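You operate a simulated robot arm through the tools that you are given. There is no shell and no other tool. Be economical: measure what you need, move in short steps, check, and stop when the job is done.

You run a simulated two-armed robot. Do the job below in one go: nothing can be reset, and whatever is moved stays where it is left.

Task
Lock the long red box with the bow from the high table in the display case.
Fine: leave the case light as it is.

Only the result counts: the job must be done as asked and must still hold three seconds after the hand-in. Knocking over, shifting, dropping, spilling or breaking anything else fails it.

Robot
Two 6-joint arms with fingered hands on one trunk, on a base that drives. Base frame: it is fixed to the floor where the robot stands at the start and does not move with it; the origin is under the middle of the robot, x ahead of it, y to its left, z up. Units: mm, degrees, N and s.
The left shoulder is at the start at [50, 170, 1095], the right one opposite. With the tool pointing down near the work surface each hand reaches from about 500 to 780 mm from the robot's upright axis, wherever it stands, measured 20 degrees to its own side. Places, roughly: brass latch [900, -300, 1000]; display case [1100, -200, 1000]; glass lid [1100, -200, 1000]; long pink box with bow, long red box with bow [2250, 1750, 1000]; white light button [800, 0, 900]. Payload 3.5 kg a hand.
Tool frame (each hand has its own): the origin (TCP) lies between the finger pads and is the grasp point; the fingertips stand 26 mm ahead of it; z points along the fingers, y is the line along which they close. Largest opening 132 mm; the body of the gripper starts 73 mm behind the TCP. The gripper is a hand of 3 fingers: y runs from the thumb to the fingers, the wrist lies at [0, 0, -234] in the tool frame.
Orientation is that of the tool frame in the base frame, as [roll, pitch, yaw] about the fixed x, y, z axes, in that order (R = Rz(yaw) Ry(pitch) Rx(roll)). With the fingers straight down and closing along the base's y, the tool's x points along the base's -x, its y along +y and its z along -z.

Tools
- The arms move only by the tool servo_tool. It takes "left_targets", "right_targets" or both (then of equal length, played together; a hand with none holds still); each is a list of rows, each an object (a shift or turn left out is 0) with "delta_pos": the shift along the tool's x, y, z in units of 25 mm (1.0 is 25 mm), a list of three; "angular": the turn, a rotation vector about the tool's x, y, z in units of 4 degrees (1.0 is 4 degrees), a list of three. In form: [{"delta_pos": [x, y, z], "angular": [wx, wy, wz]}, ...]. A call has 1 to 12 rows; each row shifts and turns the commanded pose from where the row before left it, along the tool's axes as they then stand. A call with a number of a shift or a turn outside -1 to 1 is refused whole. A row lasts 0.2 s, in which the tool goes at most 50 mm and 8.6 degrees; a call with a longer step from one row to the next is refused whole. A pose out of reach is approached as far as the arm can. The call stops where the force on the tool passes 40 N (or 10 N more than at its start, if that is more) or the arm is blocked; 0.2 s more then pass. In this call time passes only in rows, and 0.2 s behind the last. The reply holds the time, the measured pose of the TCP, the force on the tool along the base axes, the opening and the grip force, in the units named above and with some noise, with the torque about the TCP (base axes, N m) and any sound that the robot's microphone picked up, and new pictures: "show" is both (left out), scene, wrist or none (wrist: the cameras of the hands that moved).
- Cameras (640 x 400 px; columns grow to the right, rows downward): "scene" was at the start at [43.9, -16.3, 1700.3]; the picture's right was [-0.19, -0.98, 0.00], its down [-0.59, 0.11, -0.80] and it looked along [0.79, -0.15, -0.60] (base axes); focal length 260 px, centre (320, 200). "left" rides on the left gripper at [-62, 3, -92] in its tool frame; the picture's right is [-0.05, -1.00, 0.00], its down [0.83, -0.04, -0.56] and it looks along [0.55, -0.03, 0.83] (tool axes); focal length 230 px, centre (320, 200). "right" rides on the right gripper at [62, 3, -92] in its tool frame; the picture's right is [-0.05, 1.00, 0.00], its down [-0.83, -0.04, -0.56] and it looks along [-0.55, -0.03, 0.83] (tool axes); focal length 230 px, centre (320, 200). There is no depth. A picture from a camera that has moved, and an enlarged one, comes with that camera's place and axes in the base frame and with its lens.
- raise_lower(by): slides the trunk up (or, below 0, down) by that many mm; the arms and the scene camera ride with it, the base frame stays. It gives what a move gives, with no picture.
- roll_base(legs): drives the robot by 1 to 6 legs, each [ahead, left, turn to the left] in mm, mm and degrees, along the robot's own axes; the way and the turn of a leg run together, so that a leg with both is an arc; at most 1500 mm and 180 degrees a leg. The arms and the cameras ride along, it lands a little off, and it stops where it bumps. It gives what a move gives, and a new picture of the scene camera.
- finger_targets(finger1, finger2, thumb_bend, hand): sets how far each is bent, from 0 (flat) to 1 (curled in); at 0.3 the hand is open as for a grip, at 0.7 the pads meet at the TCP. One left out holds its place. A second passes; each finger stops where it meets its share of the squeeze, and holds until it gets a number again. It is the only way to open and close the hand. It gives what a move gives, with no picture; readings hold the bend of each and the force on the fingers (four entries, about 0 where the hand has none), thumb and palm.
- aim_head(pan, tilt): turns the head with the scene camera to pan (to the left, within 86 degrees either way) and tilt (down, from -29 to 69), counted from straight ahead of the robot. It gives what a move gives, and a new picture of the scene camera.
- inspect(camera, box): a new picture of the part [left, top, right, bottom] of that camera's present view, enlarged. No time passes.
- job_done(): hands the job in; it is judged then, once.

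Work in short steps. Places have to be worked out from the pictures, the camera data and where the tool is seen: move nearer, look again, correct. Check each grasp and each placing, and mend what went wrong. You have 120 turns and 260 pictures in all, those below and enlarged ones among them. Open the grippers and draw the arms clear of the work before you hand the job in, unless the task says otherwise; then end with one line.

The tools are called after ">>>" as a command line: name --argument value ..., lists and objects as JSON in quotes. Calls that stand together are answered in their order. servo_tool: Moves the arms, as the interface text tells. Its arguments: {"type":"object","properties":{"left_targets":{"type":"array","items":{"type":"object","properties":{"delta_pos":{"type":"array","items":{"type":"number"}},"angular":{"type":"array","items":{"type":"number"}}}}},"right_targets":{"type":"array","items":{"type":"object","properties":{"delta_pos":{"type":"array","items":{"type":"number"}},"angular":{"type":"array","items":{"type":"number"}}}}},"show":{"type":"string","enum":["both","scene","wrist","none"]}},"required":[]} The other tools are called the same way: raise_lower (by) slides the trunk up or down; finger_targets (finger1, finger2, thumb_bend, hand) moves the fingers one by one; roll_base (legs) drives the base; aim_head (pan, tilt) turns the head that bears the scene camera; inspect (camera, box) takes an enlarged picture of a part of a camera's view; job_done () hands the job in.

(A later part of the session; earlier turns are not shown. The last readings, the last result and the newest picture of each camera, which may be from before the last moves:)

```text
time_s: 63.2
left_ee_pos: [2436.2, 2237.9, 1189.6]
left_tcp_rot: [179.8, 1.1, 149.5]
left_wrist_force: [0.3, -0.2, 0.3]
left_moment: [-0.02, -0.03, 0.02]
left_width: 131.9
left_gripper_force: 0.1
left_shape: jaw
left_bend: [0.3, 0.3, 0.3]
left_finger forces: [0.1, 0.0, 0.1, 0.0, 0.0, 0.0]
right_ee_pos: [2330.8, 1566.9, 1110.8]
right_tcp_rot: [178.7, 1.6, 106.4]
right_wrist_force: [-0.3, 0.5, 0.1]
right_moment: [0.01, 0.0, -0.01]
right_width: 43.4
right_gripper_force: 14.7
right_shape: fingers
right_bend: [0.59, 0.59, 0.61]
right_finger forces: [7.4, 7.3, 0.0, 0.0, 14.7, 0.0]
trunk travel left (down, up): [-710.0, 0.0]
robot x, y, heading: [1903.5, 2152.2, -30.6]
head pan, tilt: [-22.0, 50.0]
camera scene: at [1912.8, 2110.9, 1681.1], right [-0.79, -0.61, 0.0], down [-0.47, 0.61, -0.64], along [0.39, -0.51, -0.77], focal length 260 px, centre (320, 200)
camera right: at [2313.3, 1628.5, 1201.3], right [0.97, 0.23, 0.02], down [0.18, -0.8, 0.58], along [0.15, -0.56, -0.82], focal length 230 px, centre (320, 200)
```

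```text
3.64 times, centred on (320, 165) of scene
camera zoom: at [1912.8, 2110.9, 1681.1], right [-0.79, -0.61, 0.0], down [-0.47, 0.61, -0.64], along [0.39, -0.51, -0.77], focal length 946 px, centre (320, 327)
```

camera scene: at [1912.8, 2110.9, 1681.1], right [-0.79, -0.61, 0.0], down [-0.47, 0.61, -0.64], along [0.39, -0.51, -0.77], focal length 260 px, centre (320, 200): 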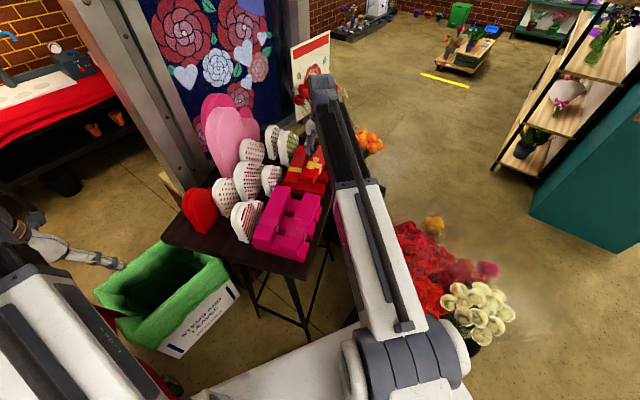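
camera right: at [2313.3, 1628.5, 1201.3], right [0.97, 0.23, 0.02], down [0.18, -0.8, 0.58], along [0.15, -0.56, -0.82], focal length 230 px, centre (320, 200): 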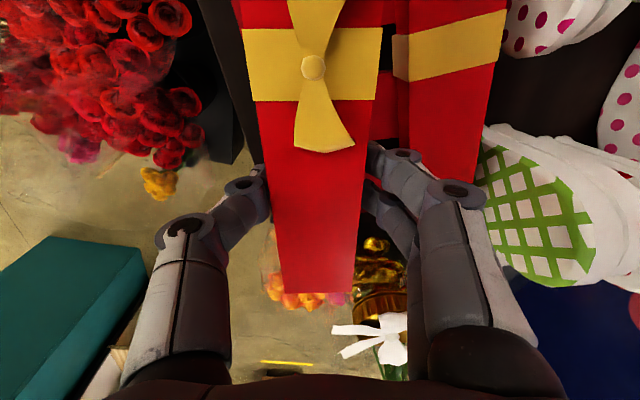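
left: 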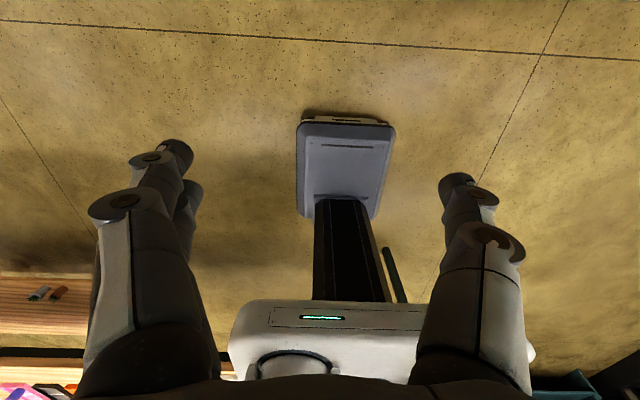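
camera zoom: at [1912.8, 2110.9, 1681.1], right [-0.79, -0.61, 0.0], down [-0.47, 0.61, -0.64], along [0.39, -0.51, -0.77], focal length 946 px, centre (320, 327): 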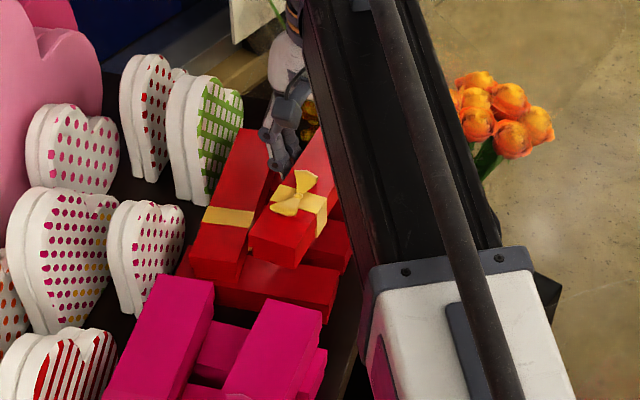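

The box is lifted alone; the others stayed. I raise it to about z 1230 and draw it back from the table.

>>> servo_tool --right_targets '[{"delta_pos": [0, 0, -0.9]}, {"delta_pos": [0, 0, -0.9]}, {"delta_pos": [0, 0, -0.9]}, {"delta_pos": [0, 0, -0.9]}, {"delta_pos": [0, 0, -0.9]}, {"delta_pos": [0.2, -0.8, 0]}, {"delta_pos": [0.2, -0.8, 0]}, {"delta_pos": [0.2, -0.8, 0]}, {"delta_pos": [0.2, -0.8, 0]}]'

```text
time_s: 65.2
left_ee_pos: [2435.1, 2238.3, 1188.3]
left_tcp_rot: [179.9, 1.1, 149.5]
left_wrist_force: [0.1, 0.0, 0.9]
left_moment: [-0.02, 0.03, 0.02]
left_width: 131.6
left_gripper_force: 0.1
left_shape: jaw
left_bend: [0.3, 0.3, 0.3]
left_finger forces: [0.1, 0.1, 0.0, 0.0, 0.1, 0.0]
right_ee_pos: [2243.1, 1566.7, 1219.1]
right_tcp_rot: [178.8, 1.6, 106.5]
right_wrist_force: [0.0, -0.3, -1.3]
right_moment: [-0.05, -0.02, 0.01]
right_width: 43.6
right_gripper_force: 15.2
right_shape: fingers
right_bend: [0.59, 0.59, 0.61]
right_finger forces: [7.4, 7.4, 0.0, 0.0, 14.7, 0.1]
trunk travel left (down, up): [-710.0, 0.0]
robot x, y, heading: [1904.2, 2151.0, -30.7]
head pan, tilt: [-22.0, 50.0]
camera scene: at [1912.5, 2110.8, 1681.1], right [-0.79, -0.61, 0.0], down [-0.47, 0.61, -0.64], along [0.39, -0.51, -0.77], focal length 260 px, centre (320, 200)
camera right: at [2225.9, 1628.6, 1309.8], right [0.97, 0.23, 0.02], down [0.18, -0.8, 0.58], along [0.15, -0.56, -0.82], focal length 230 px, centre (320, 200)
```

scene: 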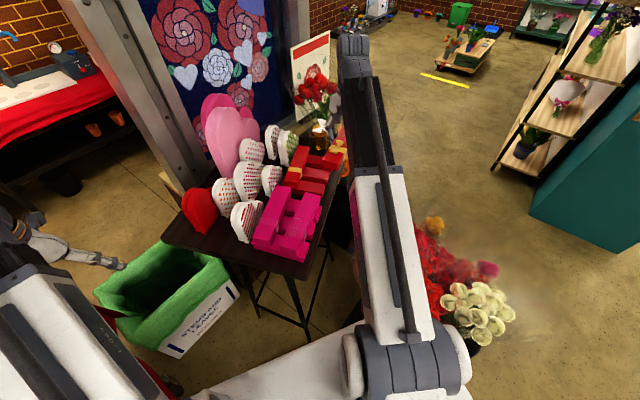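
right: 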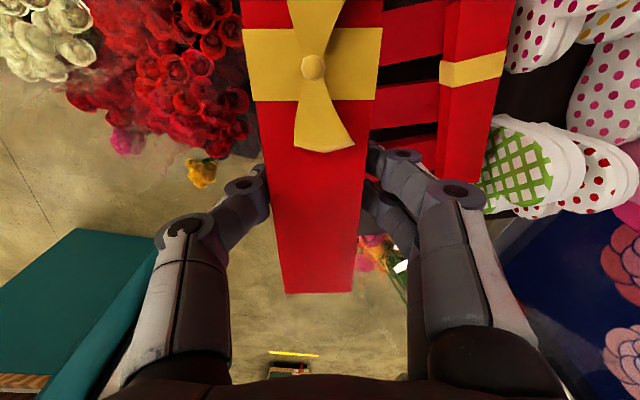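

Box secure. I back out the way I came, swing clear of the flowers, and go to the left end of the counter.

>>> roll_base --legs '[[-200, -98, 0], [-686, -372, 0], [0, 0, -26]]'

>>> aim_head --pan 0 --tilt 35

```text
time_s: 71.9
left_ee_pos: [1439.0, 2029.4, 1188.6]
left_tcp_rot: [179.9, 1.1, 122.2]
left_wrist_force: [0.3, 0.3, 0.3]
left_moment: [-0.03, 0.0, -0.01]
left_width: 132.1
left_gripper_force: 0.1
left_shape: jaw
left_bend: [0.3, 0.3, 0.3]
left_finger forces: [0.0, 0.1, 0.0, 0.0, 0.0, 0.0]
right_ee_pos: [960.8, 1522.2, 1217.8]
right_tcp_rot: [178.8, 1.6, 79.2]
right_wrist_force: [0.7, 0.1, -1.2]
right_moment: [0.0, 0.02, -0.02]
right_width: 43.4
right_gripper_force: 14.6
right_shape: fingers
right_bend: [0.59, 0.59, 0.61]
right_finger forces: [7.2, 7.1, 0.0, 0.1, 14.6, 0.1]
trunk travel left (down, up): [-710.0, 0.0]
robot x, y, heading: [922.1, 2196.6, -57.9]
head pan, tilt: [-22.0, 50.0]
camera scene: at [916.1, 2156.3, 1681.1], right [-0.98, -0.18, 0.0], down [-0.13, 0.75, -0.64], along [0.11, -0.63, -0.77], focal length 260 px, centre (320, 200)
```

scene: 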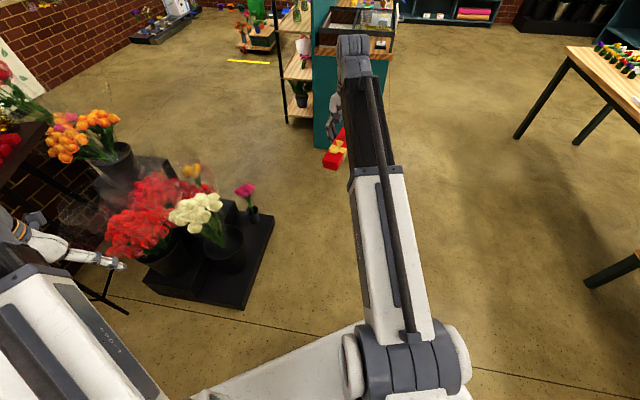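

```text
time_s: 72.8
left_ee_pos: [1438.9, 2029.6, 1188.3]
left_tcp_rot: [179.9, 1.1, 122.3]
left_wrist_force: [-0.4, -0.8, -0.6]
left_moment: [-0.01, 0.0, 0.0]
left_width: 131.8
left_gripper_force: 0.2
left_shape: jaw
left_bend: [0.3, 0.3, 0.3]
left_finger forces: [0.0, 0.0, 0.1, 0.1, 0.0, 0.0]
right_ee_pos: [961.0, 1522.2, 1218.8]
right_tcp_rot: [178.8, 1.6, 79.2]
right_wrist_force: [-0.4, 0.3, -1.2]
right_moment: [-0.05, 0.0, -0.02]
right_width: 43.3
right_gripper_force: 14.4
right_shape: fingers
right_bend: [0.59, 0.59, 0.61]
right_finger forces: [7.2, 7.3, 0.1, 0.0, 14.7, 0.1]
trunk travel left (down, up): [-710.0, 0.0]
robot x, y, heading: [925.7, 2198.4, -57.9]
head pan, tilt: [0.0, 35.0]
camera scene: at [949.5, 2157.7, 1702.8], right [-0.85, -0.53, 0.0], down [-0.31, 0.49, -0.82], along [0.44, -0.69, -0.57], focal length 260 px, centre (320, 200)
```

scene: 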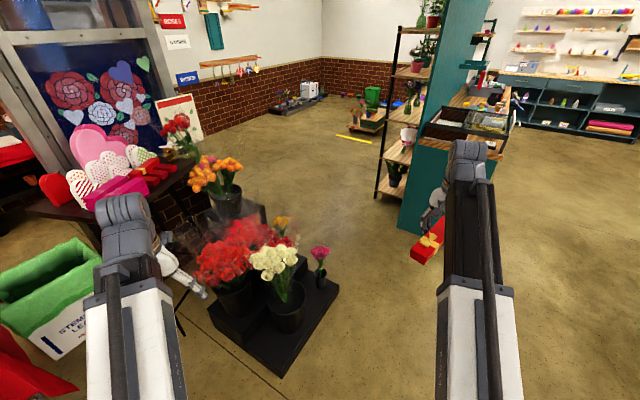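

Clear way. I roll down to the left of the counter end.

>>> roll_base --legs '[[1200, -668, 0]]'

>>> aim_head --pan -15 --tilt 42

```text
time_s: 79.7
left_ee_pos: [1513.4, 663.5, 1189.1]
left_tcp_rot: [179.9, 0.9, 123.7]
left_wrist_force: [-0.4, -0.1, -0.2]
left_moment: [0.01, -0.01, 0.02]
left_width: 132.2
left_gripper_force: 0.1
left_shape: jaw
left_bend: [0.3, 0.3, 0.3]
left_finger forces: [0.1, 0.0, 0.0, 0.1, 0.0, 0.0]
right_ee_pos: [1047.4, 143.1, 1218.8]
right_tcp_rot: [178.9, 1.5, 80.8]
right_wrist_force: [0.0, 0.2, -1.4]
right_moment: [-0.01, 0.03, -0.03]
right_width: 43.1
right_gripper_force: 15.0
right_shape: fingers
right_bend: [0.59, 0.59, 0.61]
right_finger forces: [7.3, 7.3, 0.1, 0.0, 14.6, 0.1]
trunk travel left (down, up): [-710.0, 0.0]
robot x, y, heading: [992.1, 818.2, -56.3]
head pan, tilt: [0.0, 35.0]
camera scene: at [1020.4, 778.0, 1702.8], right [-0.83, -0.55, 0.0], down [-0.32, 0.48, -0.82], along [0.45, -0.68, -0.57], focal length 260 px, centre (320, 200)
```

scene: 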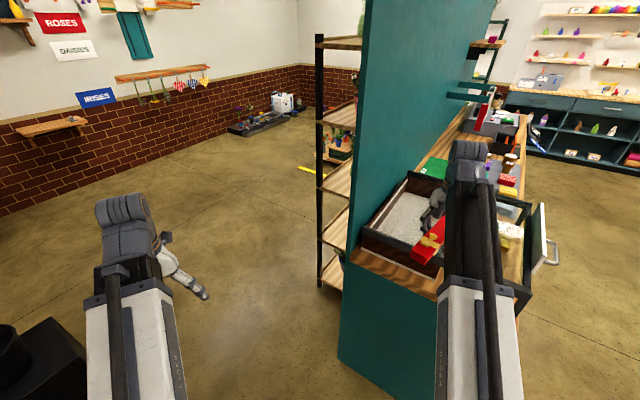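

```text
time_s: 80.4
left_ee_pos: [1512.6, 663.9, 1187.9]
left_tcp_rot: [179.8, 0.9, 123.7]
left_wrist_force: [-0.9, 0.3, -0.6]
left_moment: [-0.01, 0.01, 0.03]
left_width: 131.8
left_gripper_force: 0.1
left_shape: jaw
left_bend: [0.3, 0.3, 0.3]
left_finger forces: [0.0, 0.0, 0.1, 0.0, 0.1, 0.1]
right_ee_pos: [1047.6, 144.3, 1218.2]
right_tcp_rot: [178.9, 1.6, 80.8]
right_wrist_force: [-0.2, 0.7, -1.4]
right_moment: [-0.02, -0.01, -0.01]
right_width: 43.4
right_gripper_force: 14.9
right_shape: fingers
right_bend: [0.59, 0.59, 0.61]
right_finger forces: [7.2, 7.3, 0.0, 0.0, 14.8, 0.1]
trunk travel left (down, up): [-710.0, 0.0]
robot x, y, heading: [996.0, 814.3, -56.3]
head pan, tilt: [-15.0, 42.0]
camera scene: at [998.4, 772.4, 1692.4], right [-0.95, -0.32, 0.0], down [-0.21, 0.63, -0.74], along [0.24, -0.7, -0.67], focal length 260 px, centre (320, 200)
```

scene: 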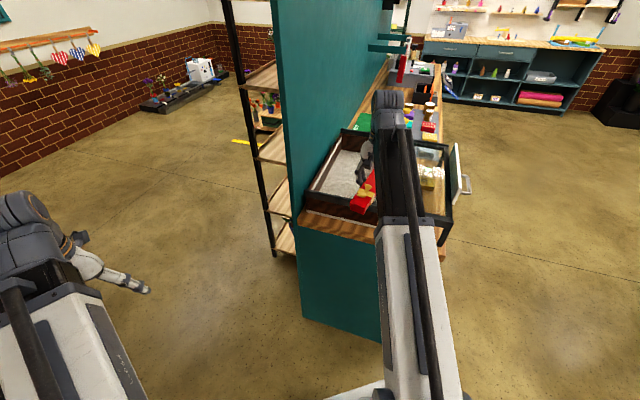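

>>> inspect --camera "scene" --box '[280, 90, 480, 260]'

>>> inspect --camera "right" --box '[0, 0, 640, 400]'

```text
2.35 times, centred on (380, 175) of scene
camera zoom: at [998.4, 772.4, 1692.4], right [-0.95, -0.32, 0.0], down [-0.21, 0.63, -0.74], along [0.24, -0.7, -0.67], focal length 612 px, centre (179, 259)
```

zoom: 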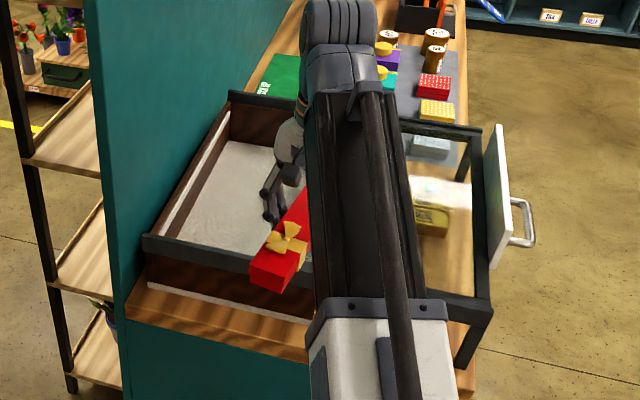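

```text
1.00 times, centred on (320, 200) of right (not enlarged: the box is as wide or as high as the picture)
camera zoom: at [1059.8, 206.3, 1309.8], right [0.98, -0.21, 0.02], down [-0.19, -0.8, 0.58], along [-0.11, -0.57, -0.82], focal length 230 px, centre (320, 200)
```

zoom: 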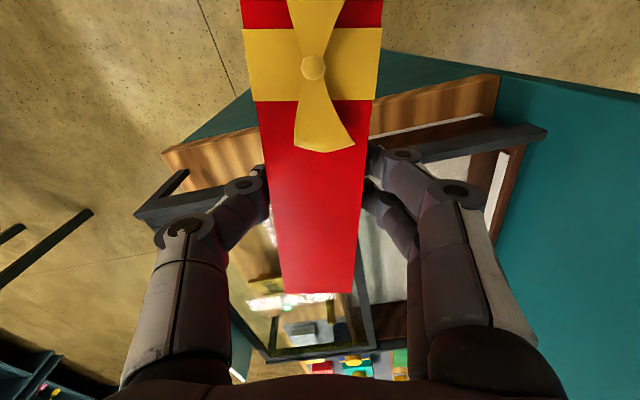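

The opening is behind the arm as expected (back wall x≈1285, left wall y≈60–85). I roll the last stretch to bring the box over the opening at about (1175,−130), still high, and square it with y.

>>> roll_base --legs '[[298, -46, 0]]'

>>> servo_tool --right_targets '[{"angular": [0, 0, -0.8]}, {"angular": [0, 0, -0.8]}, {"angular": [0, 0, -0.7]}]'

```text
time_s: 82.5
left_ee_pos: [1642.4, 388.6, 1187.9]
left_tcp_rot: [179.9, 1.0, 123.8]
left_wrist_force: [0.1, 0.1, -0.5]
left_moment: [0.01, 0.02, -0.01]
left_width: 131.9
left_gripper_force: 0.2
left_shape: jaw
left_bend: [0.3, 0.3, 0.3]
left_finger forces: [0.0, 0.0, 0.0, 0.0, 0.0, 0.0]
right_ee_pos: [1177.7, -132.0, 1217.2]
right_tcp_rot: [178.7, 1.7, 80.8]
right_wrist_force: [1.4, -0.2, -1.2]
right_moment: [0.02, 0.06, 0.01]
right_width: 43.3
right_gripper_force: 14.4
right_shape: fingers
right_bend: [0.59, 0.59, 0.61]
right_finger forces: [7.4, 7.3, 0.1, 0.0, 14.6, 0.1]
trunk travel left (down, up): [-710.0, 0.0]
robot x, y, heading: [1122.9, 542.6, -55.8]
head pan, tilt: [-15.0, 42.0]
camera scene: at [1128.3, 496.1, 1692.3], right [-0.95, -0.32, 0.0], down [-0.22, 0.63, -0.74], along [0.24, -0.7, -0.67], focal length 260 px, centre (320, 200)
```

scene: 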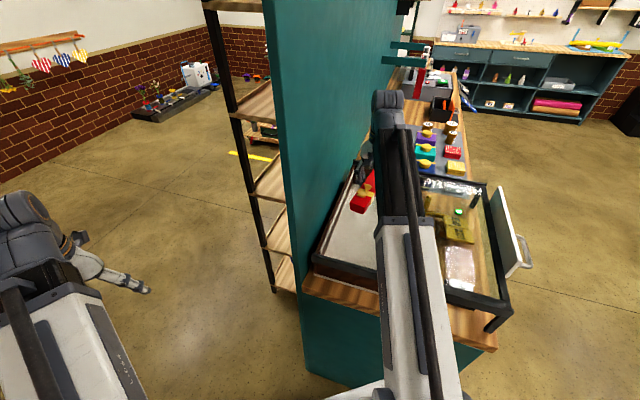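

```text
time_s: 83.3
left_ee_pos: [1641.4, 389.0, 1188.6]
left_tcp_rot: [179.8, 1.0, 123.8]
left_wrist_force: [0.4, -0.2, -0.4]
left_moment: [-0.02, 0.0, 0.0]
left_width: 131.8
left_gripper_force: 0.0
left_shape: jaw
left_bend: [0.3, 0.3, 0.3]
left_finger forces: [0.0, 0.1, 0.0, 0.0, 0.0, 0.0]
right_ee_pos: [1179.0, -130.9, 1217.6]
right_tcp_rot: [179.0, 1.8, 90.1]
right_wrist_force: [-0.1, 0.6, -1.3]
right_moment: [-0.03, 0.02, -0.01]
right_width: 43.1
right_gripper_force: 14.6
right_shape: fingers
right_bend: [0.59, 0.59, 0.61]
right_finger forces: [7.3, 7.4, 0.0, 0.0, 14.6, 0.0]
trunk travel left (down, up): [-710.0, 0.0]
robot x, y, heading: [1122.0, 541.1, -56.3]
head pan, tilt: [-15.0, 42.0]
camera scene: at [1127.8, 497.2, 1692.3], right [-0.95, -0.32, 0.0], down [-0.22, 0.63, -0.74], along [0.24, -0.7, -0.67], focal length 260 px, centre (320, 200)
camera right: at [1181.0, -67.1, 1308.9], right [1.0, -0.05, 0.02], down [-0.05, -0.81, 0.58], along [-0.02, -0.58, -0.81], focal length 230 px, centre (320, 200)
```

scene: 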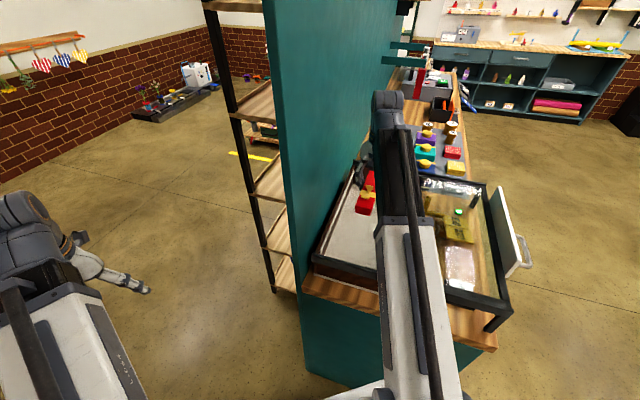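
right: 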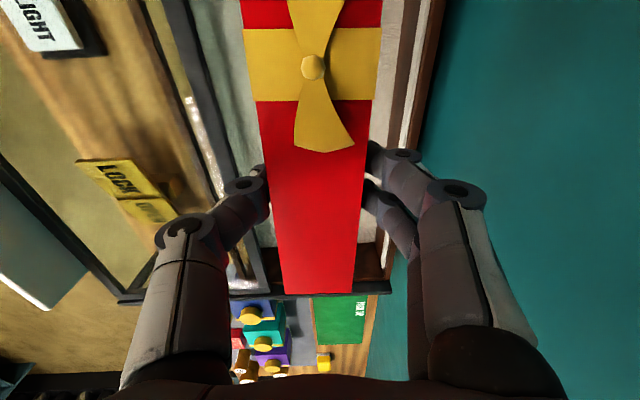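

The opening spans x≈1060–1270; I shift 10 mm towards its middle and lower the box to z≈1070.

>>> servo_tool --right_targets '[{"delta_pos": [0, -0.4, 0.5]}, {"delta_pos": [0, 0, 1]}, {"delta_pos": [0, 0, 1]}, {"delta_pos": [0, 0, 1]}, {"delta_pos": [0, 0, 1]}, {"delta_pos": [0, 0, 1]}, {"delta_pos": [0, 0, 0.5]}]'

>>> inspect --camera "scene" --box '[290, 130, 530, 330]'

```text
time_s: 84.9
left_ee_pos: [1642.4, 389.8, 1188.9]
left_tcp_rot: [179.8, 1.1, 123.8]
left_wrist_force: [-0.8, -0.8, 0.6]
left_moment: [0.02, -0.01, 0.04]
left_width: 132.1
left_gripper_force: 0.1
left_shape: jaw
left_bend: [0.3, 0.3, 0.3]
left_finger forces: [0.0, 0.0, 0.0, 0.0, 0.0, 0.1]
right_ee_pos: [1169.8, -135.5, 1068.2]
right_tcp_rot: [179.0, 1.8, 90.0]
right_wrist_force: [-0.7, 0.2, -1.7]
right_moment: [-0.05, -0.03, -0.01]
right_width: 43.2
right_gripper_force: 14.5
right_shape: fingers
right_bend: [0.59, 0.59, 0.61]
right_finger forces: [7.3, 7.3, 0.0, 0.0, 14.6, 0.1]
trunk travel left (down, up): [-710.0, 0.0]
robot x, y, heading: [1128.8, 542.9, -56.4]
head pan, tilt: [-15.0, 42.0]
camera scene: at [1127.7, 497.2, 1692.4], right [-0.95, -0.32, 0.0], down [-0.22, 0.63, -0.74], along [0.24, -0.7, -0.67], focal length 260 px, centre (320, 200)
camera right: at [1172.4, -71.8, 1159.1], right [1.0, -0.05, 0.02], down [-0.05, -0.81, 0.58], along [-0.02, -0.58, -0.81], focal length 230 px, centre (320, 200)
```

scene: 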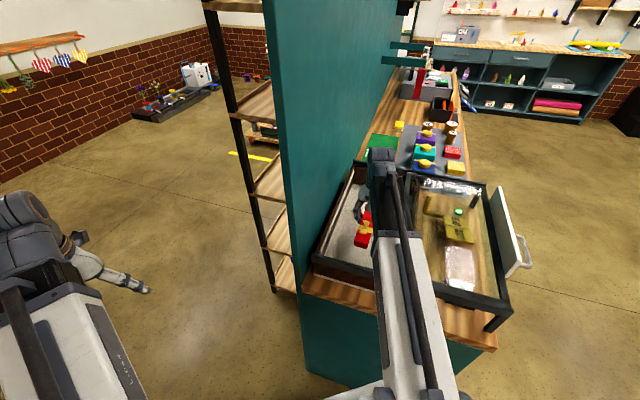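
right: 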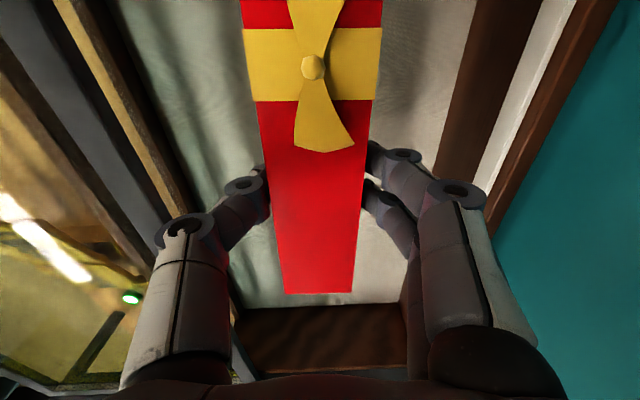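

```text
2.00 times, centred on (410, 230) of scene
camera zoom: at [1127.7, 497.2, 1692.4], right [-0.95, -0.32, 0.0], down [-0.22, 0.63, -0.74], along [0.24, -0.7, -0.67], focal length 520 px, centre (140, 140)
```

zoom: 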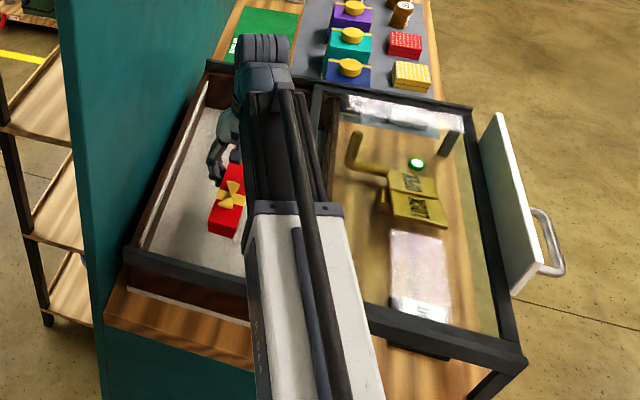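

The box hangs in the opening. I lower on gently, stopping at contact.

>>> servo_tool --right_targets '[{"delta_pos": [0, 0, 0.4]}, {"delta_pos": [0, 0, 0.4]}, {"delta_pos": [0, 0, 0.4]}, {"delta_pos": [0, 0, 0.4]}, {"delta_pos": [0, 0, 0.4]}]'

```text
time_s: 86.1
left_ee_pos: [1643.4, 389.4, 1187.6]
left_tcp_rot: [179.8, 0.9, 123.9]
left_wrist_force: [0.2, -0.1, -0.2]
left_moment: [0.0, 0.0, 0.04]
left_width: 131.9
left_gripper_force: 0.1
left_shape: jaw
left_bend: [0.3, 0.3, 0.3]
left_finger forces: [0.0, 0.1, 0.0, 0.0, 0.1, 0.0]
right_ee_pos: [1172.6, -138.6, 1018.4]
right_tcp_rot: [179.0, 1.8, 90.0]
right_wrist_force: [0.0, -0.3, -1.0]
right_moment: [-0.02, 0.01, 0.0]
right_width: 43.3
right_gripper_force: 14.3
right_shape: fingers
right_bend: [0.59, 0.59, 0.61]
right_finger forces: [7.4, 7.3, 0.0, 0.0, 14.6, 0.1]
trunk travel left (down, up): [-710.0, 0.0]
robot x, y, heading: [1123.4, 544.0, -56.0]
head pan, tilt: [-15.0, 42.0]
camera scene: at [1127.7, 497.2, 1692.4], right [-0.95, -0.32, 0.0], down [-0.22, 0.63, -0.74], along [0.24, -0.7, -0.67], focal length 260 px, centre (320, 200)
camera right: at [1173.7, -73.8, 1110.1], right [1.0, -0.05, 0.02], down [-0.05, -0.81, 0.58], along [-0.02, -0.58, -0.81], focal length 230 px, centre (320, 200)
```

scene: 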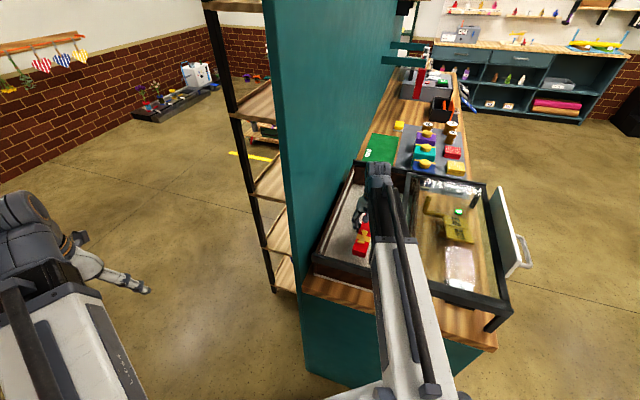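
right: 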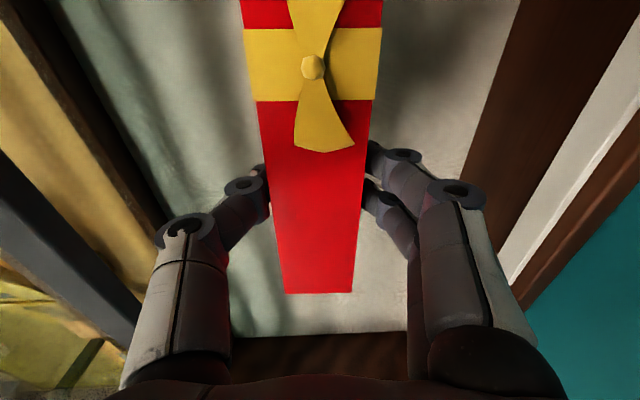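

>>> servo_tool --right_targets '[{"delta_pos": [0, 0, 0.25]}, {"delta_pos": [0, 0, 0.25]}, {"delta_pos": [0, 0, 0.2]}, {"delta_pos": [0, 0, 0.15]}]' --show "wrist"

```text
time_s: 87.1
left_ee_pos: [1642.0, 390.0, 1186.9]
left_tcp_rot: [179.7, 1.1, 123.8]
left_wrist_force: [0.2, -0.6, 0.3]
left_moment: [-0.02, -0.05, 0.0]
left_width: 131.8
left_gripper_force: 0.0
left_shape: jaw
left_bend: [0.3, 0.3, 0.3]
left_finger forces: [0.0, 0.0, 0.0, 0.0, 0.0, 0.1]
right_ee_pos: [1172.2, -137.5, 998.5]
right_tcp_rot: [179.2, 1.8, 90.0]
right_wrist_force: [-0.3, 0.5, -1.2]
right_moment: [-0.02, -0.02, 0.06]
right_width: 43.2
right_gripper_force: 14.8
right_shape: fingers
right_bend: [0.59, 0.59, 0.61]
right_finger forces: [7.3, 7.3, 0.0, 0.1, 14.5, 0.0]
trunk travel left (down, up): [-710.0, 0.0]
robot x, y, heading: [1122.5, 545.0, -56.4]
head pan, tilt: [-15.0, 42.0]
camera right: at [1174.1, -74.2, 1089.1], right [1.0, -0.05, 0.02], down [-0.05, -0.81, 0.58], along [-0.02, -0.58, -0.81], focal length 230 px, centre (320, 200)
```

right: 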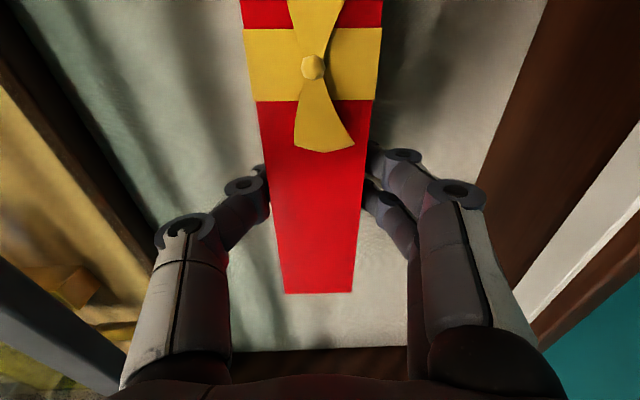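

No contact yet. I go down on in small steps.

>>> servo_tool --right_targets '[{"delta_pos": [0, 0, 0.12]}, {"delta_pos": [0, 0, 0.12]}, {"delta_pos": [0, 0, 0.12]}, {"delta_pos": [0, 0, 0.12]}, {"delta_pos": [0, 0, 0.12]}]' --show "wrist"

```text
time_s: 88.3
left_ee_pos: [1640.9, 390.0, 1188.2]
left_tcp_rot: [179.8, 1.1, 123.8]
left_wrist_force: [-0.2, 1.0, 0.2]
left_moment: [0.02, 0.01, -0.01]
left_width: 131.8
left_gripper_force: 0.0
left_shape: jaw
left_bend: [0.3, 0.3, 0.3]
left_finger forces: [0.0, 0.0, 0.0, 0.0, 0.0, 0.0]
right_ee_pos: [1173.2, -139.1, 982.2]
right_tcp_rot: [179.0, 1.7, 90.0]
right_wrist_force: [-0.4, -0.4, -2.0]
right_moment: [-0.01, 0.0, 0.02]
right_width: 43.4
right_gripper_force: 14.9
right_shape: fingers
right_bend: [0.59, 0.59, 0.61]
right_finger forces: [7.4, 7.4, 0.0, 0.1, 14.6, 0.0]
trunk travel left (down, up): [-710.0, 0.0]
robot x, y, heading: [1124.3, 541.8, -56.3]
head pan, tilt: [-15.0, 42.0]
camera right: at [1175.3, -74.5, 1073.2], right [1.0, -0.05, 0.02], down [-0.05, -0.81, 0.58], along [-0.02, -0.58, -0.81], focal length 230 px, centre (320, 200)
```

right: 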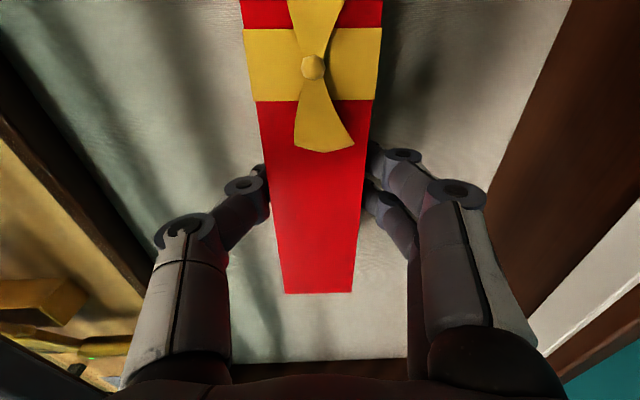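

>>> servo_tool --right_targets '[{"delta_pos": [0, 0, 0.12]}, {"delta_pos": [0, 0, 0.12]}, {"delta_pos": [0, 0, 0.12]}, {"delta_pos": [0, 0, 0.12]}, {"delta_pos": [0, 0, 0.12]}, {"delta_pos": [0, 0, 0.12]}]' --show "wrist"

```text
time_s: 89.7
left_ee_pos: [1641.4, 391.6, 1189.3]
left_tcp_rot: [179.9, 1.1, 123.9]
left_wrist_force: [-0.6, 0.8, -0.4]
left_moment: [0.0, -0.01, 0.01]
left_width: 132.1
left_gripper_force: 0.1
left_shape: jaw
left_bend: [0.3, 0.3, 0.3]
left_finger forces: [0.0, 0.1, 0.1, 0.0, 0.0, 0.1]
right_ee_pos: [1172.0, -138.2, 966.6]
right_tcp_rot: [179.0, 2.0, 90.0]
right_wrist_force: [0.2, 0.6, 27.0]
right_moment: [0.16, 0.61, -0.04]
right_width: 43.4
right_gripper_force: 27.2
right_shape: fingers
right_bend: [0.6, 0.59, 0.63]
right_finger forces: [11.4, 7.2, 0.1, 0.0, 35.9, 0.0]
trunk travel left (down, up): [-710.0, 0.0]
robot x, y, heading: [1124.4, 538.9, -56.3]
head pan, tilt: [-15.0, 42.0]
camera right: at [1174.5, -74.3, 1057.9], right [1.0, -0.05, 0.02], down [-0.05, -0.81, 0.58], along [-0.02, -0.58, -0.81], focal length 230 px, centre (320, 200)
```

right: 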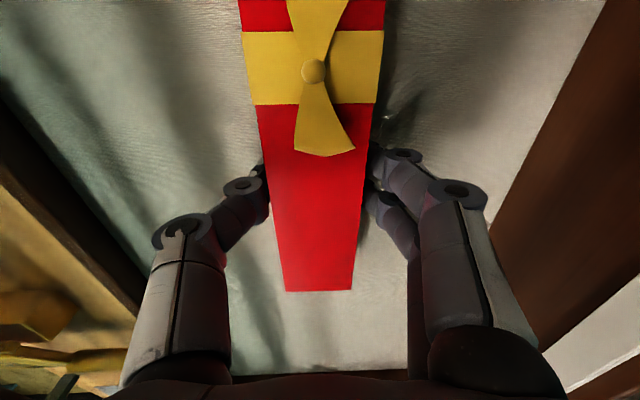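

Contact with the case floor (27 N). I ease up 2 mm and release.

>>> servo_tool --right_targets '[{"delta_pos": [0, 0, -0.06]}]' --show "none"

>>> finger_targets --hand "right" --finger1 0.48 --finger2 0.48 --thumb_bend 0.48

>>> servo_tool --right_targets '[{"delta_pos": [0, 0, -0.5]}, {"delta_pos": [0, 0, -0.8]}, {"delta_pos": [0, 0, -1]}, {"delta_pos": [0, 0, -1]}, {"delta_pos": [0, 0, -1]}, {"delta_pos": [0, 0, -1]}, {"delta_pos": [0, 0, -1]}, {"delta_pos": [0, 0, -1]}, {"delta_pos": [0, 0, -1]}, {"delta_pos": [0, 0, -1]}]'

```text
time_s: 90.1
left_ee_pos: [1641.9, 391.4, 1187.8]
left_tcp_rot: [179.9, 1.1, 123.7]
left_wrist_force: [1.3, -0.7, 0.4]
left_moment: [0.0, -0.01, -0.01]
left_width: 132.0
left_gripper_force: 0.0
left_shape: jaw
left_bend: [0.3, 0.3, 0.3]
left_finger forces: [0.0, 0.0, 0.0, 0.1, 0.0, 0.1]
right_ee_pos: [1173.3, -138.6, 967.5]
right_tcp_rot: [179.1, 2.0, 90.0]
right_wrist_force: [0.3, -6.3, 27.7]
right_moment: [-0.01, 0.64, 0.02]
right_width: 43.5
right_gripper_force: 27.6
right_shape: fingers
right_bend: [0.6, 0.59, 0.63]
right_finger forces: [11.6, 7.5, 0.0, 0.1, 36.9, 0.1]
trunk travel left (down, up): [-710.0, 0.0]
robot x, y, heading: [1123.2, 540.0, -56.0]
head pan, tilt: [-15.0, 42.0]
```

```text
time_s: 90.7
left_ee_pos: [1642.6, 391.6, 1188.1]
left_tcp_rot: [179.8, 1.1, 123.8]
left_wrist_force: [0.2, -0.5, -0.1]
left_moment: [0.0, 0.02, -0.01]
left_width: 131.8
left_gripper_force: 0.0
left_shape: jaw
left_bend: [0.3, 0.3, 0.3]
left_finger forces: [0.0, 0.0, 0.0, 0.0, 0.0, 0.1]
right_ee_pos: [1175.7, -138.4, 967.8]
right_tcp_rot: [179.1, 2.2, 90.2]
right_wrist_force: [5.4, 1.6, 21.3]
right_moment: [0.18, 0.72, -0.14]
right_width: 66.4
right_gripper_force: 9.7
right_shape: fingers
right_bend: [0.48, 0.48, 0.52]
right_finger forces: [0.0, 0.0, 0.1, 0.1, 20.5, 0.0]
trunk travel left (down, up): [-710.0, 0.0]
robot x, y, heading: [1127.0, 542.2, -56.4]
head pan, tilt: [-15.0, 42.0]
stopped (right hand): the force on the tool passed its limit at 40 N (the readings are from after the stop); the commanded pose is now the measured one
```

```text
time_s: 92.8
left_ee_pos: [1642.3, 390.2, 1189.3]
left_tcp_rot: [179.7, 1.1, 123.8]
left_wrist_force: [0.6, 0.8, 0.3]
left_moment: [0.03, -0.02, -0.03]
left_width: 131.7
left_gripper_force: 0.1
left_shape: jaw
left_bend: [0.3, 0.3, 0.3]
left_finger forces: [0.1, 0.0, 0.1, 0.0, 0.0, 0.0]
right_ee_pos: [1171.9, -132.3, 1197.9]
right_tcp_rot: [179.0, 2.0, 90.0]
right_wrist_force: [0.5, -0.5, 0.5]
right_moment: [0.03, 0.02, 0.03]
right_width: 73.7
right_gripper_force: 0.0
right_shape: fingers
right_bend: [0.48, 0.48, 0.48]
right_finger forces: [0.1, 0.0, 0.0, 0.1, 0.0, 0.0]
trunk travel left (down, up): [-710.0, 0.0]
robot x, y, heading: [1127.8, 539.9, -56.2]
head pan, tilt: [-15.0, 42.0]
camera scene: at [1127.8, 497.5, 1692.3], right [-0.95, -0.32, 0.0], down [-0.22, 0.63, -0.74], along [0.24, -0.7, -0.67], focal length 260 px, centre (320, 200)
camera right: at [1174.3, -68.2, 1289.9], right [1.0, -0.05, 0.02], down [-0.05, -0.81, 0.58], along [-0.01, -0.58, -0.81], focal length 230 px, centre (320, 200)
```

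scene: 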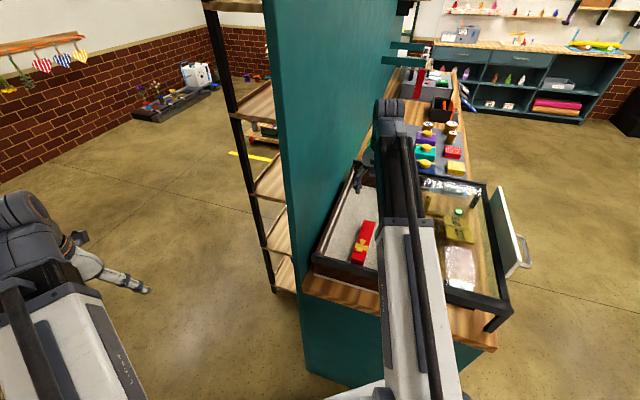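
right: 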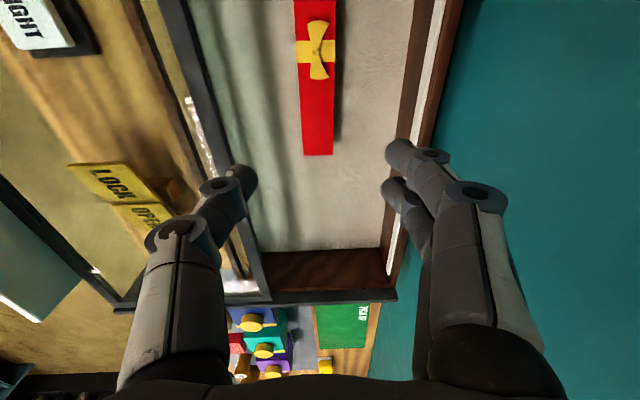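

The box lies flat in the case. Now I raise the hand, leave the counter end and go round to the front to close the lid.

>>> servo_tool --right_targets '[{"delta_pos": [0, 0, -1]}]' --show "none"

>>> roll_base --legs '[[-749, -221, 0], [0, 0, 56]]'

```text
time_s: 93.2
left_ee_pos: [1642.4, 389.6, 1187.6]
left_tcp_rot: [179.8, 1.0, 123.8]
left_wrist_force: [0.6, 0.7, 0.2]
left_moment: [0.0, 0.01, -0.02]
left_width: 131.9
left_gripper_force: 0.1
left_shape: jaw
left_bend: [0.3, 0.3, 0.3]
left_finger forces: [0.0, 0.1, 0.0, 0.0, 0.0, 0.0]
right_ee_pos: [1170.7, -131.8, 1224.6]
right_tcp_rot: [179.0, 2.0, 90.1]
right_wrist_force: [-0.2, 0.5, 0.0]
right_moment: [-0.01, -0.04, 0.01]
right_width: 73.9
right_gripper_force: 0.1
right_shape: fingers
right_bend: [0.48, 0.48, 0.48]
right_finger forces: [0.0, 0.0, 0.0, 0.1, 0.0, 0.0]
trunk travel left (down, up): [-710.0, 0.0]
robot x, y, heading: [1125.4, 542.0, -56.0]
head pan, tilt: [-15.0, 42.0]
```

```text
time_s: 99.9
left_ee_pos: [946.7, 1376.8, 1188.6]
left_tcp_rot: [179.8, 1.2, 179.3]
left_wrist_force: [-0.8, 0.1, 0.3]
left_moment: [-0.06, 0.0, 0.0]
left_width: 131.8
left_gripper_force: 0.1
left_shape: jaw
left_bend: [0.3, 0.3, 0.3]
left_finger forces: [0.0, 0.1, 0.0, 0.1, 0.0, 0.2]
right_ee_pos: [1110.2, 694.8, 1221.5]
right_tcp_rot: [179.0, 2.0, 145.6]
right_wrist_force: [-0.8, 0.3, -0.1]
right_moment: [-0.04, -0.03, 0.03]
right_width: 73.8
right_gripper_force: 0.0
right_shape: fingers
right_bend: [0.48, 0.48, 0.48]
right_finger forces: [0.0, 0.1, 0.1, 0.1, 0.0, 0.0]
trunk travel left (down, up): [-710.0, 0.0]
robot x, y, heading: [524.6, 1037.3, -0.7]
head pan, tilt: [-15.0, 42.0]
camera scene: at [566.1, 1015.1, 1692.4], right [-0.27, -0.96, 0.0], down [-0.64, 0.18, -0.74], along [0.72, -0.2, -0.67], focal length 260 px, centre (320, 200)
```

scene: 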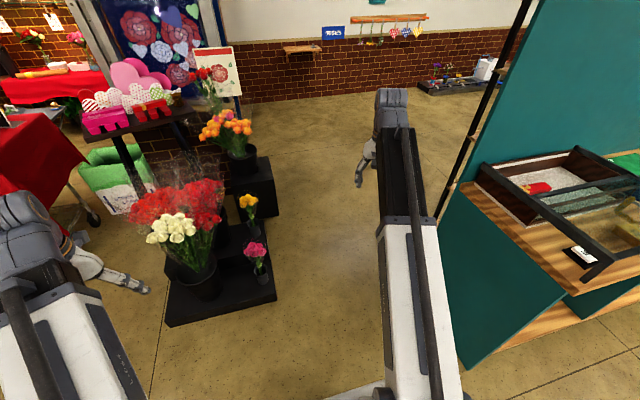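

>>> roll_base --legs '[[-430, 0, 0], [0, -1060, 0]]'

>>> servo_tool --right_targets '[{"angular": [0, 0, -1]}, {"angular": [0, 0, -1]}, {"angular": [0, 0, -1]}, {"angular": [0, 0, -1]}, {"angular": [0, 0, -1]}, {"angular": [0, 0, -1]}, {"angular": [0, 0, -1]}, {"angular": [0, 0, -1]}, {"angular": [0, 0, -0.7]}]' --show "none"

>>> finger_targets --hand "right" --finger1 0.7 --finger2 0.7 --thumb_bend 0.7

>>> inspect --camera "right" --box '[0, 0, 640, 400]'

```text
time_s: 107.6
left_ee_pos: [504.7, 308.1, 1187.2]
left_tcp_rot: [179.8, 1.1, 178.6]
left_wrist_force: [0.0, -1.0, 0.6]
left_moment: [-0.01, 0.03, -0.01]
left_width: 131.6
left_gripper_force: 0.1
left_shape: jaw
left_bend: [0.3, 0.3, 0.3]
left_finger forces: [0.0, 0.1, 0.1, 0.0, 0.0, 0.0]
right_ee_pos: [660.0, -375.4, 1223.3]
right_tcp_rot: [179.1, 2.0, 144.9]
right_wrist_force: [-0.3, 1.0, -0.5]
right_moment: [0.02, -0.03, -0.01]
right_width: 73.7
right_gripper_force: 0.1
right_shape: fingers
right_bend: [0.48, 0.48, 0.48]
right_finger forces: [0.1, 0.0, 0.0, 0.0, 0.0, 0.0]
trunk travel left (down, up): [-710.0, 0.0]
robot x, y, heading: [81.7, -23.8, -1.2]
head pan, tilt: [-15.0, 42.0]
camera scene: at [119.4, -48.7, 1692.4], right [-0.28, -0.96, 0.0], down [-0.64, 0.19, -0.74], along [0.71, -0.21, -0.67], focal length 260 px, centre (320, 200)
```

scene: 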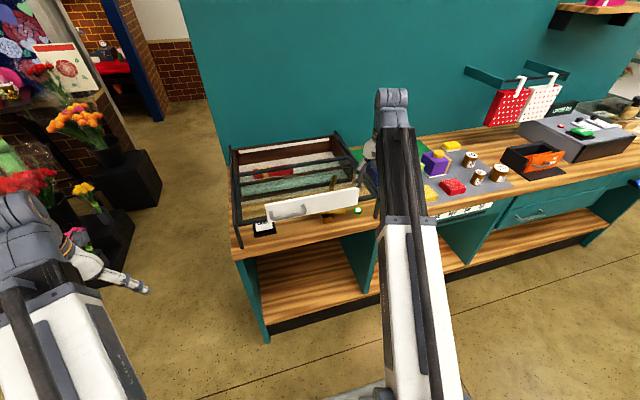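

```text
time_s: 109.6
left_ee_pos: [503.8, 308.9, 1189.8]
left_tcp_rot: [179.8, 1.0, 178.6]
left_wrist_force: [0.4, 0.4, 1.1]
left_moment: [-0.02, 0.0, -0.01]
left_width: 131.9
left_gripper_force: 0.1
left_shape: jaw
left_bend: [0.3, 0.3, 0.3]
left_finger forces: [0.0, 0.1, 0.1, 0.0, 0.1, 0.0]
right_ee_pos: [659.6, -376.9, 1223.9]
right_tcp_rot: [-179.6, 2.2, 179.8]
right_wrist_force: [0.0, -0.4, 0.0]
right_moment: [0.0, -0.02, 0.0]
right_width: 73.9
right_gripper_force: 0.1
right_shape: fingers
right_bend: [0.48, 0.48, 0.48]
right_finger forces: [0.0, 0.0, 0.1, 0.0, 0.1, 0.0]
trunk travel left (down, up): [-710.0, 0.0]
robot x, y, heading: [80.5, -22.6, -1.4]
head pan, tilt: [-15.0, 42.0]
```

```text
time_s: 110.6
left_ee_pos: [504.6, 307.6, 1187.4]
left_tcp_rot: [179.9, 0.9, 178.6]
left_wrist_force: [-0.1, -0.6, 0.6]
left_moment: [0.01, -0.03, -0.03]
left_width: 131.9
left_gripper_force: 0.1
left_shape: jaw
left_bend: [0.3, 0.3, 0.3]
left_finger forces: [0.0, 0.0, 0.1, 0.0, 0.0, 0.0]
right_ee_pos: [659.4, -375.1, 1224.1]
right_tcp_rot: [-179.6, 2.2, 179.7]
right_wrist_force: [0.6, 0.0, 0.0]
right_moment: [-0.01, 0.0, 0.0]
right_width: 6.2
right_gripper_force: 0.2
right_shape: fingers
right_bend: [0.7, 0.7, 0.7]
right_finger forces: [0.0, 0.1, 0.1, 0.1, 0.1, 0.1]
trunk travel left (down, up): [-710.0, 0.0]
robot x, y, heading: [80.7, -28.3, -1.2]
head pan, tilt: [-15.0, 42.0]
```

```text
1.00 times, centred on (320, 200) of right (not enlarged: the box is as wide or as high as the picture)
camera zoom: at [594.6, -372.8, 1314.7], right [0.06, 1.0, 0.0], down [0.81, -0.04, 0.59], along [0.59, -0.04, -0.81], focal length 230 px, centre (320, 200)
```

zoom: 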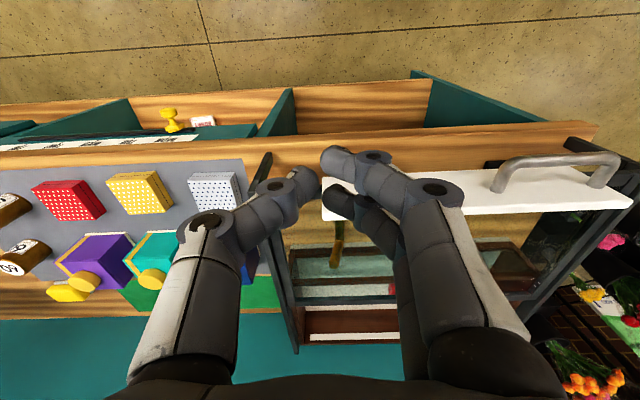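

The panel stands at x≈750. I bring the closed right hand in front of it at y≈−260 (right of the handle) and lower it to z≈1098.

>>> servo_tool --right_targets '[{"delta_pos": [0, 0.92, 0]}, {"delta_pos": [0, 0.92, 0]}, {"delta_pos": [0, 0.92, 0]}, {"delta_pos": [0, 0.92, 0]}, {"delta_pos": [0, 0.92, 0]}, {"delta_pos": [0, 0, 0.9]}, {"delta_pos": [0, 0, 0.9]}, {"delta_pos": [0, 0, 0.9]}, {"delta_pos": [0, 0, 0.9]}, {"delta_pos": [0, 0, 0.9]}, {"delta_pos": [0, 0, 0.5]}]'

```text
time_s: 113.0
left_ee_pos: [505.4, 309.1, 1187.7]
left_tcp_rot: [179.8, 0.9, 178.6]
left_wrist_force: [0.5, 0.4, -0.6]
left_moment: [-0.02, -0.03, 0.01]
left_width: 131.8
left_gripper_force: 0.0
left_shape: jaw
left_bend: [0.3, 0.3, 0.3]
left_finger forces: [0.1, 0.0, 0.0, 0.0, 0.0, 0.2]
right_ee_pos: [665.1, -262.8, 1096.9]
right_tcp_rot: [-179.6, 2.2, 179.7]
right_wrist_force: [0.3, 0.6, -0.2]
right_moment: [0.01, 0.02, 0.03]
right_width: 6.2
right_gripper_force: 0.1
right_shape: fingers
right_bend: [0.7, 0.7, 0.7]
right_finger forces: [0.0, 0.0, 0.0, 0.0, 0.0, 0.0]
trunk travel left (down, up): [-710.0, 0.0]
robot x, y, heading: [84.4, -24.6, -1.5]
head pan, tilt: [-15.0, 42.0]
camera scene: at [119.5, -48.2, 1692.4], right [-0.28, -0.96, 0.0], down [-0.64, 0.19, -0.74], along [0.71, -0.21, -0.67], focal length 260 px, centre (320, 200)
camera right: at [600.6, -259.4, 1187.8], right [0.06, 1.0, 0.0], down [0.81, -0.04, 0.59], along [0.59, -0.04, -0.81], focal length 230 px, centre (320, 200)
```

scene: 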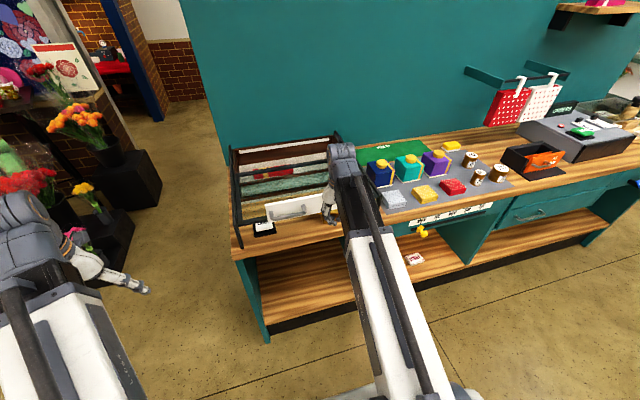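
right: 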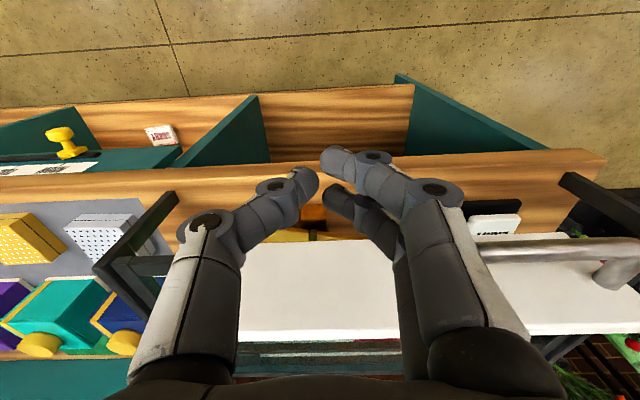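

I shift 15 mm further from the handle and push forward (base +x) with the arm.

>>> servo_tool --right_targets '[{"delta_pos": [0, -0.6, 0]}, {"delta_pos": [-0.8, 0, 0]}, {"delta_pos": [-0.8, 0, 0]}, {"delta_pos": [-0.8, 0, 0]}, {"delta_pos": [-0.8, 0, 0]}, {"delta_pos": [-0.8, 0, 0]}, {"delta_pos": [-0.8, 0, 0]}, {"delta_pos": [-0.8, 0, 0]}]'

```text
time_s: 114.8
left_ee_pos: [504.7, 308.8, 1189.1]
left_tcp_rot: [179.8, 1.0, 178.6]
left_wrist_force: [-0.1, -0.2, 0.4]
left_moment: [0.0, -0.01, -0.01]
left_width: 131.9
left_gripper_force: 0.2
left_shape: jaw
left_bend: [0.3, 0.3, 0.3]
left_finger forces: [0.0, 0.1, 0.0, 0.0, 0.1, 0.0]
right_ee_pos: [803.6, -279.0, 1103.7]
right_tcp_rot: [-179.6, 2.2, 179.7]
right_wrist_force: [0.3, -0.4, 0.7]
right_moment: [-0.01, 0.04, 0.02]
right_width: 6.4
right_gripper_force: 0.0
right_shape: fingers
right_bend: [0.7, 0.7, 0.7]
right_finger forces: [0.0, 0.1, 0.0, 0.1, 0.0, 0.0]
trunk travel left (down, up): [-710.0, 0.0]
robot x, y, heading: [80.8, -27.5, -1.6]
head pan, tilt: [-15.0, 42.0]
camera scene: at [119.7, -48.3, 1692.4], right [-0.28, -0.96, 0.0], down [-0.64, 0.19, -0.74], along [0.71, -0.21, -0.67], focal length 260 px, centre (320, 200)
camera right: at [739.4, -275.1, 1193.6], right [0.06, 1.0, 0.0], down [0.81, -0.04, 0.59], along [0.59, -0.04, -0.81], focal length 230 px, centre (320, 200)
```

scene: 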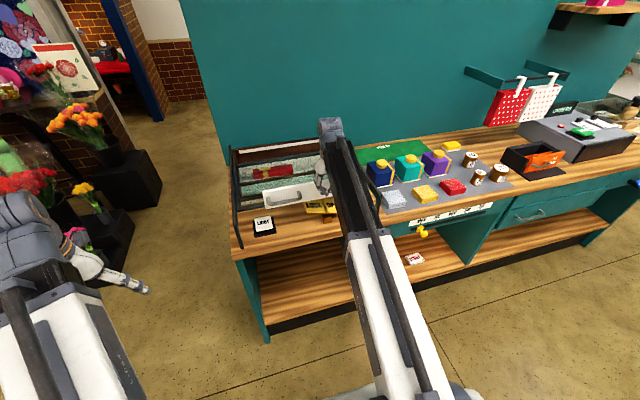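
right: 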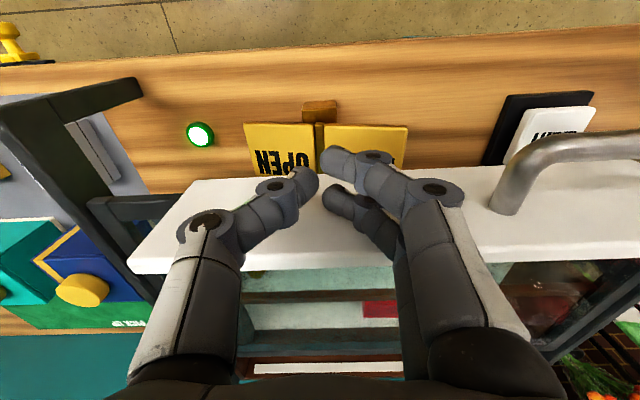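

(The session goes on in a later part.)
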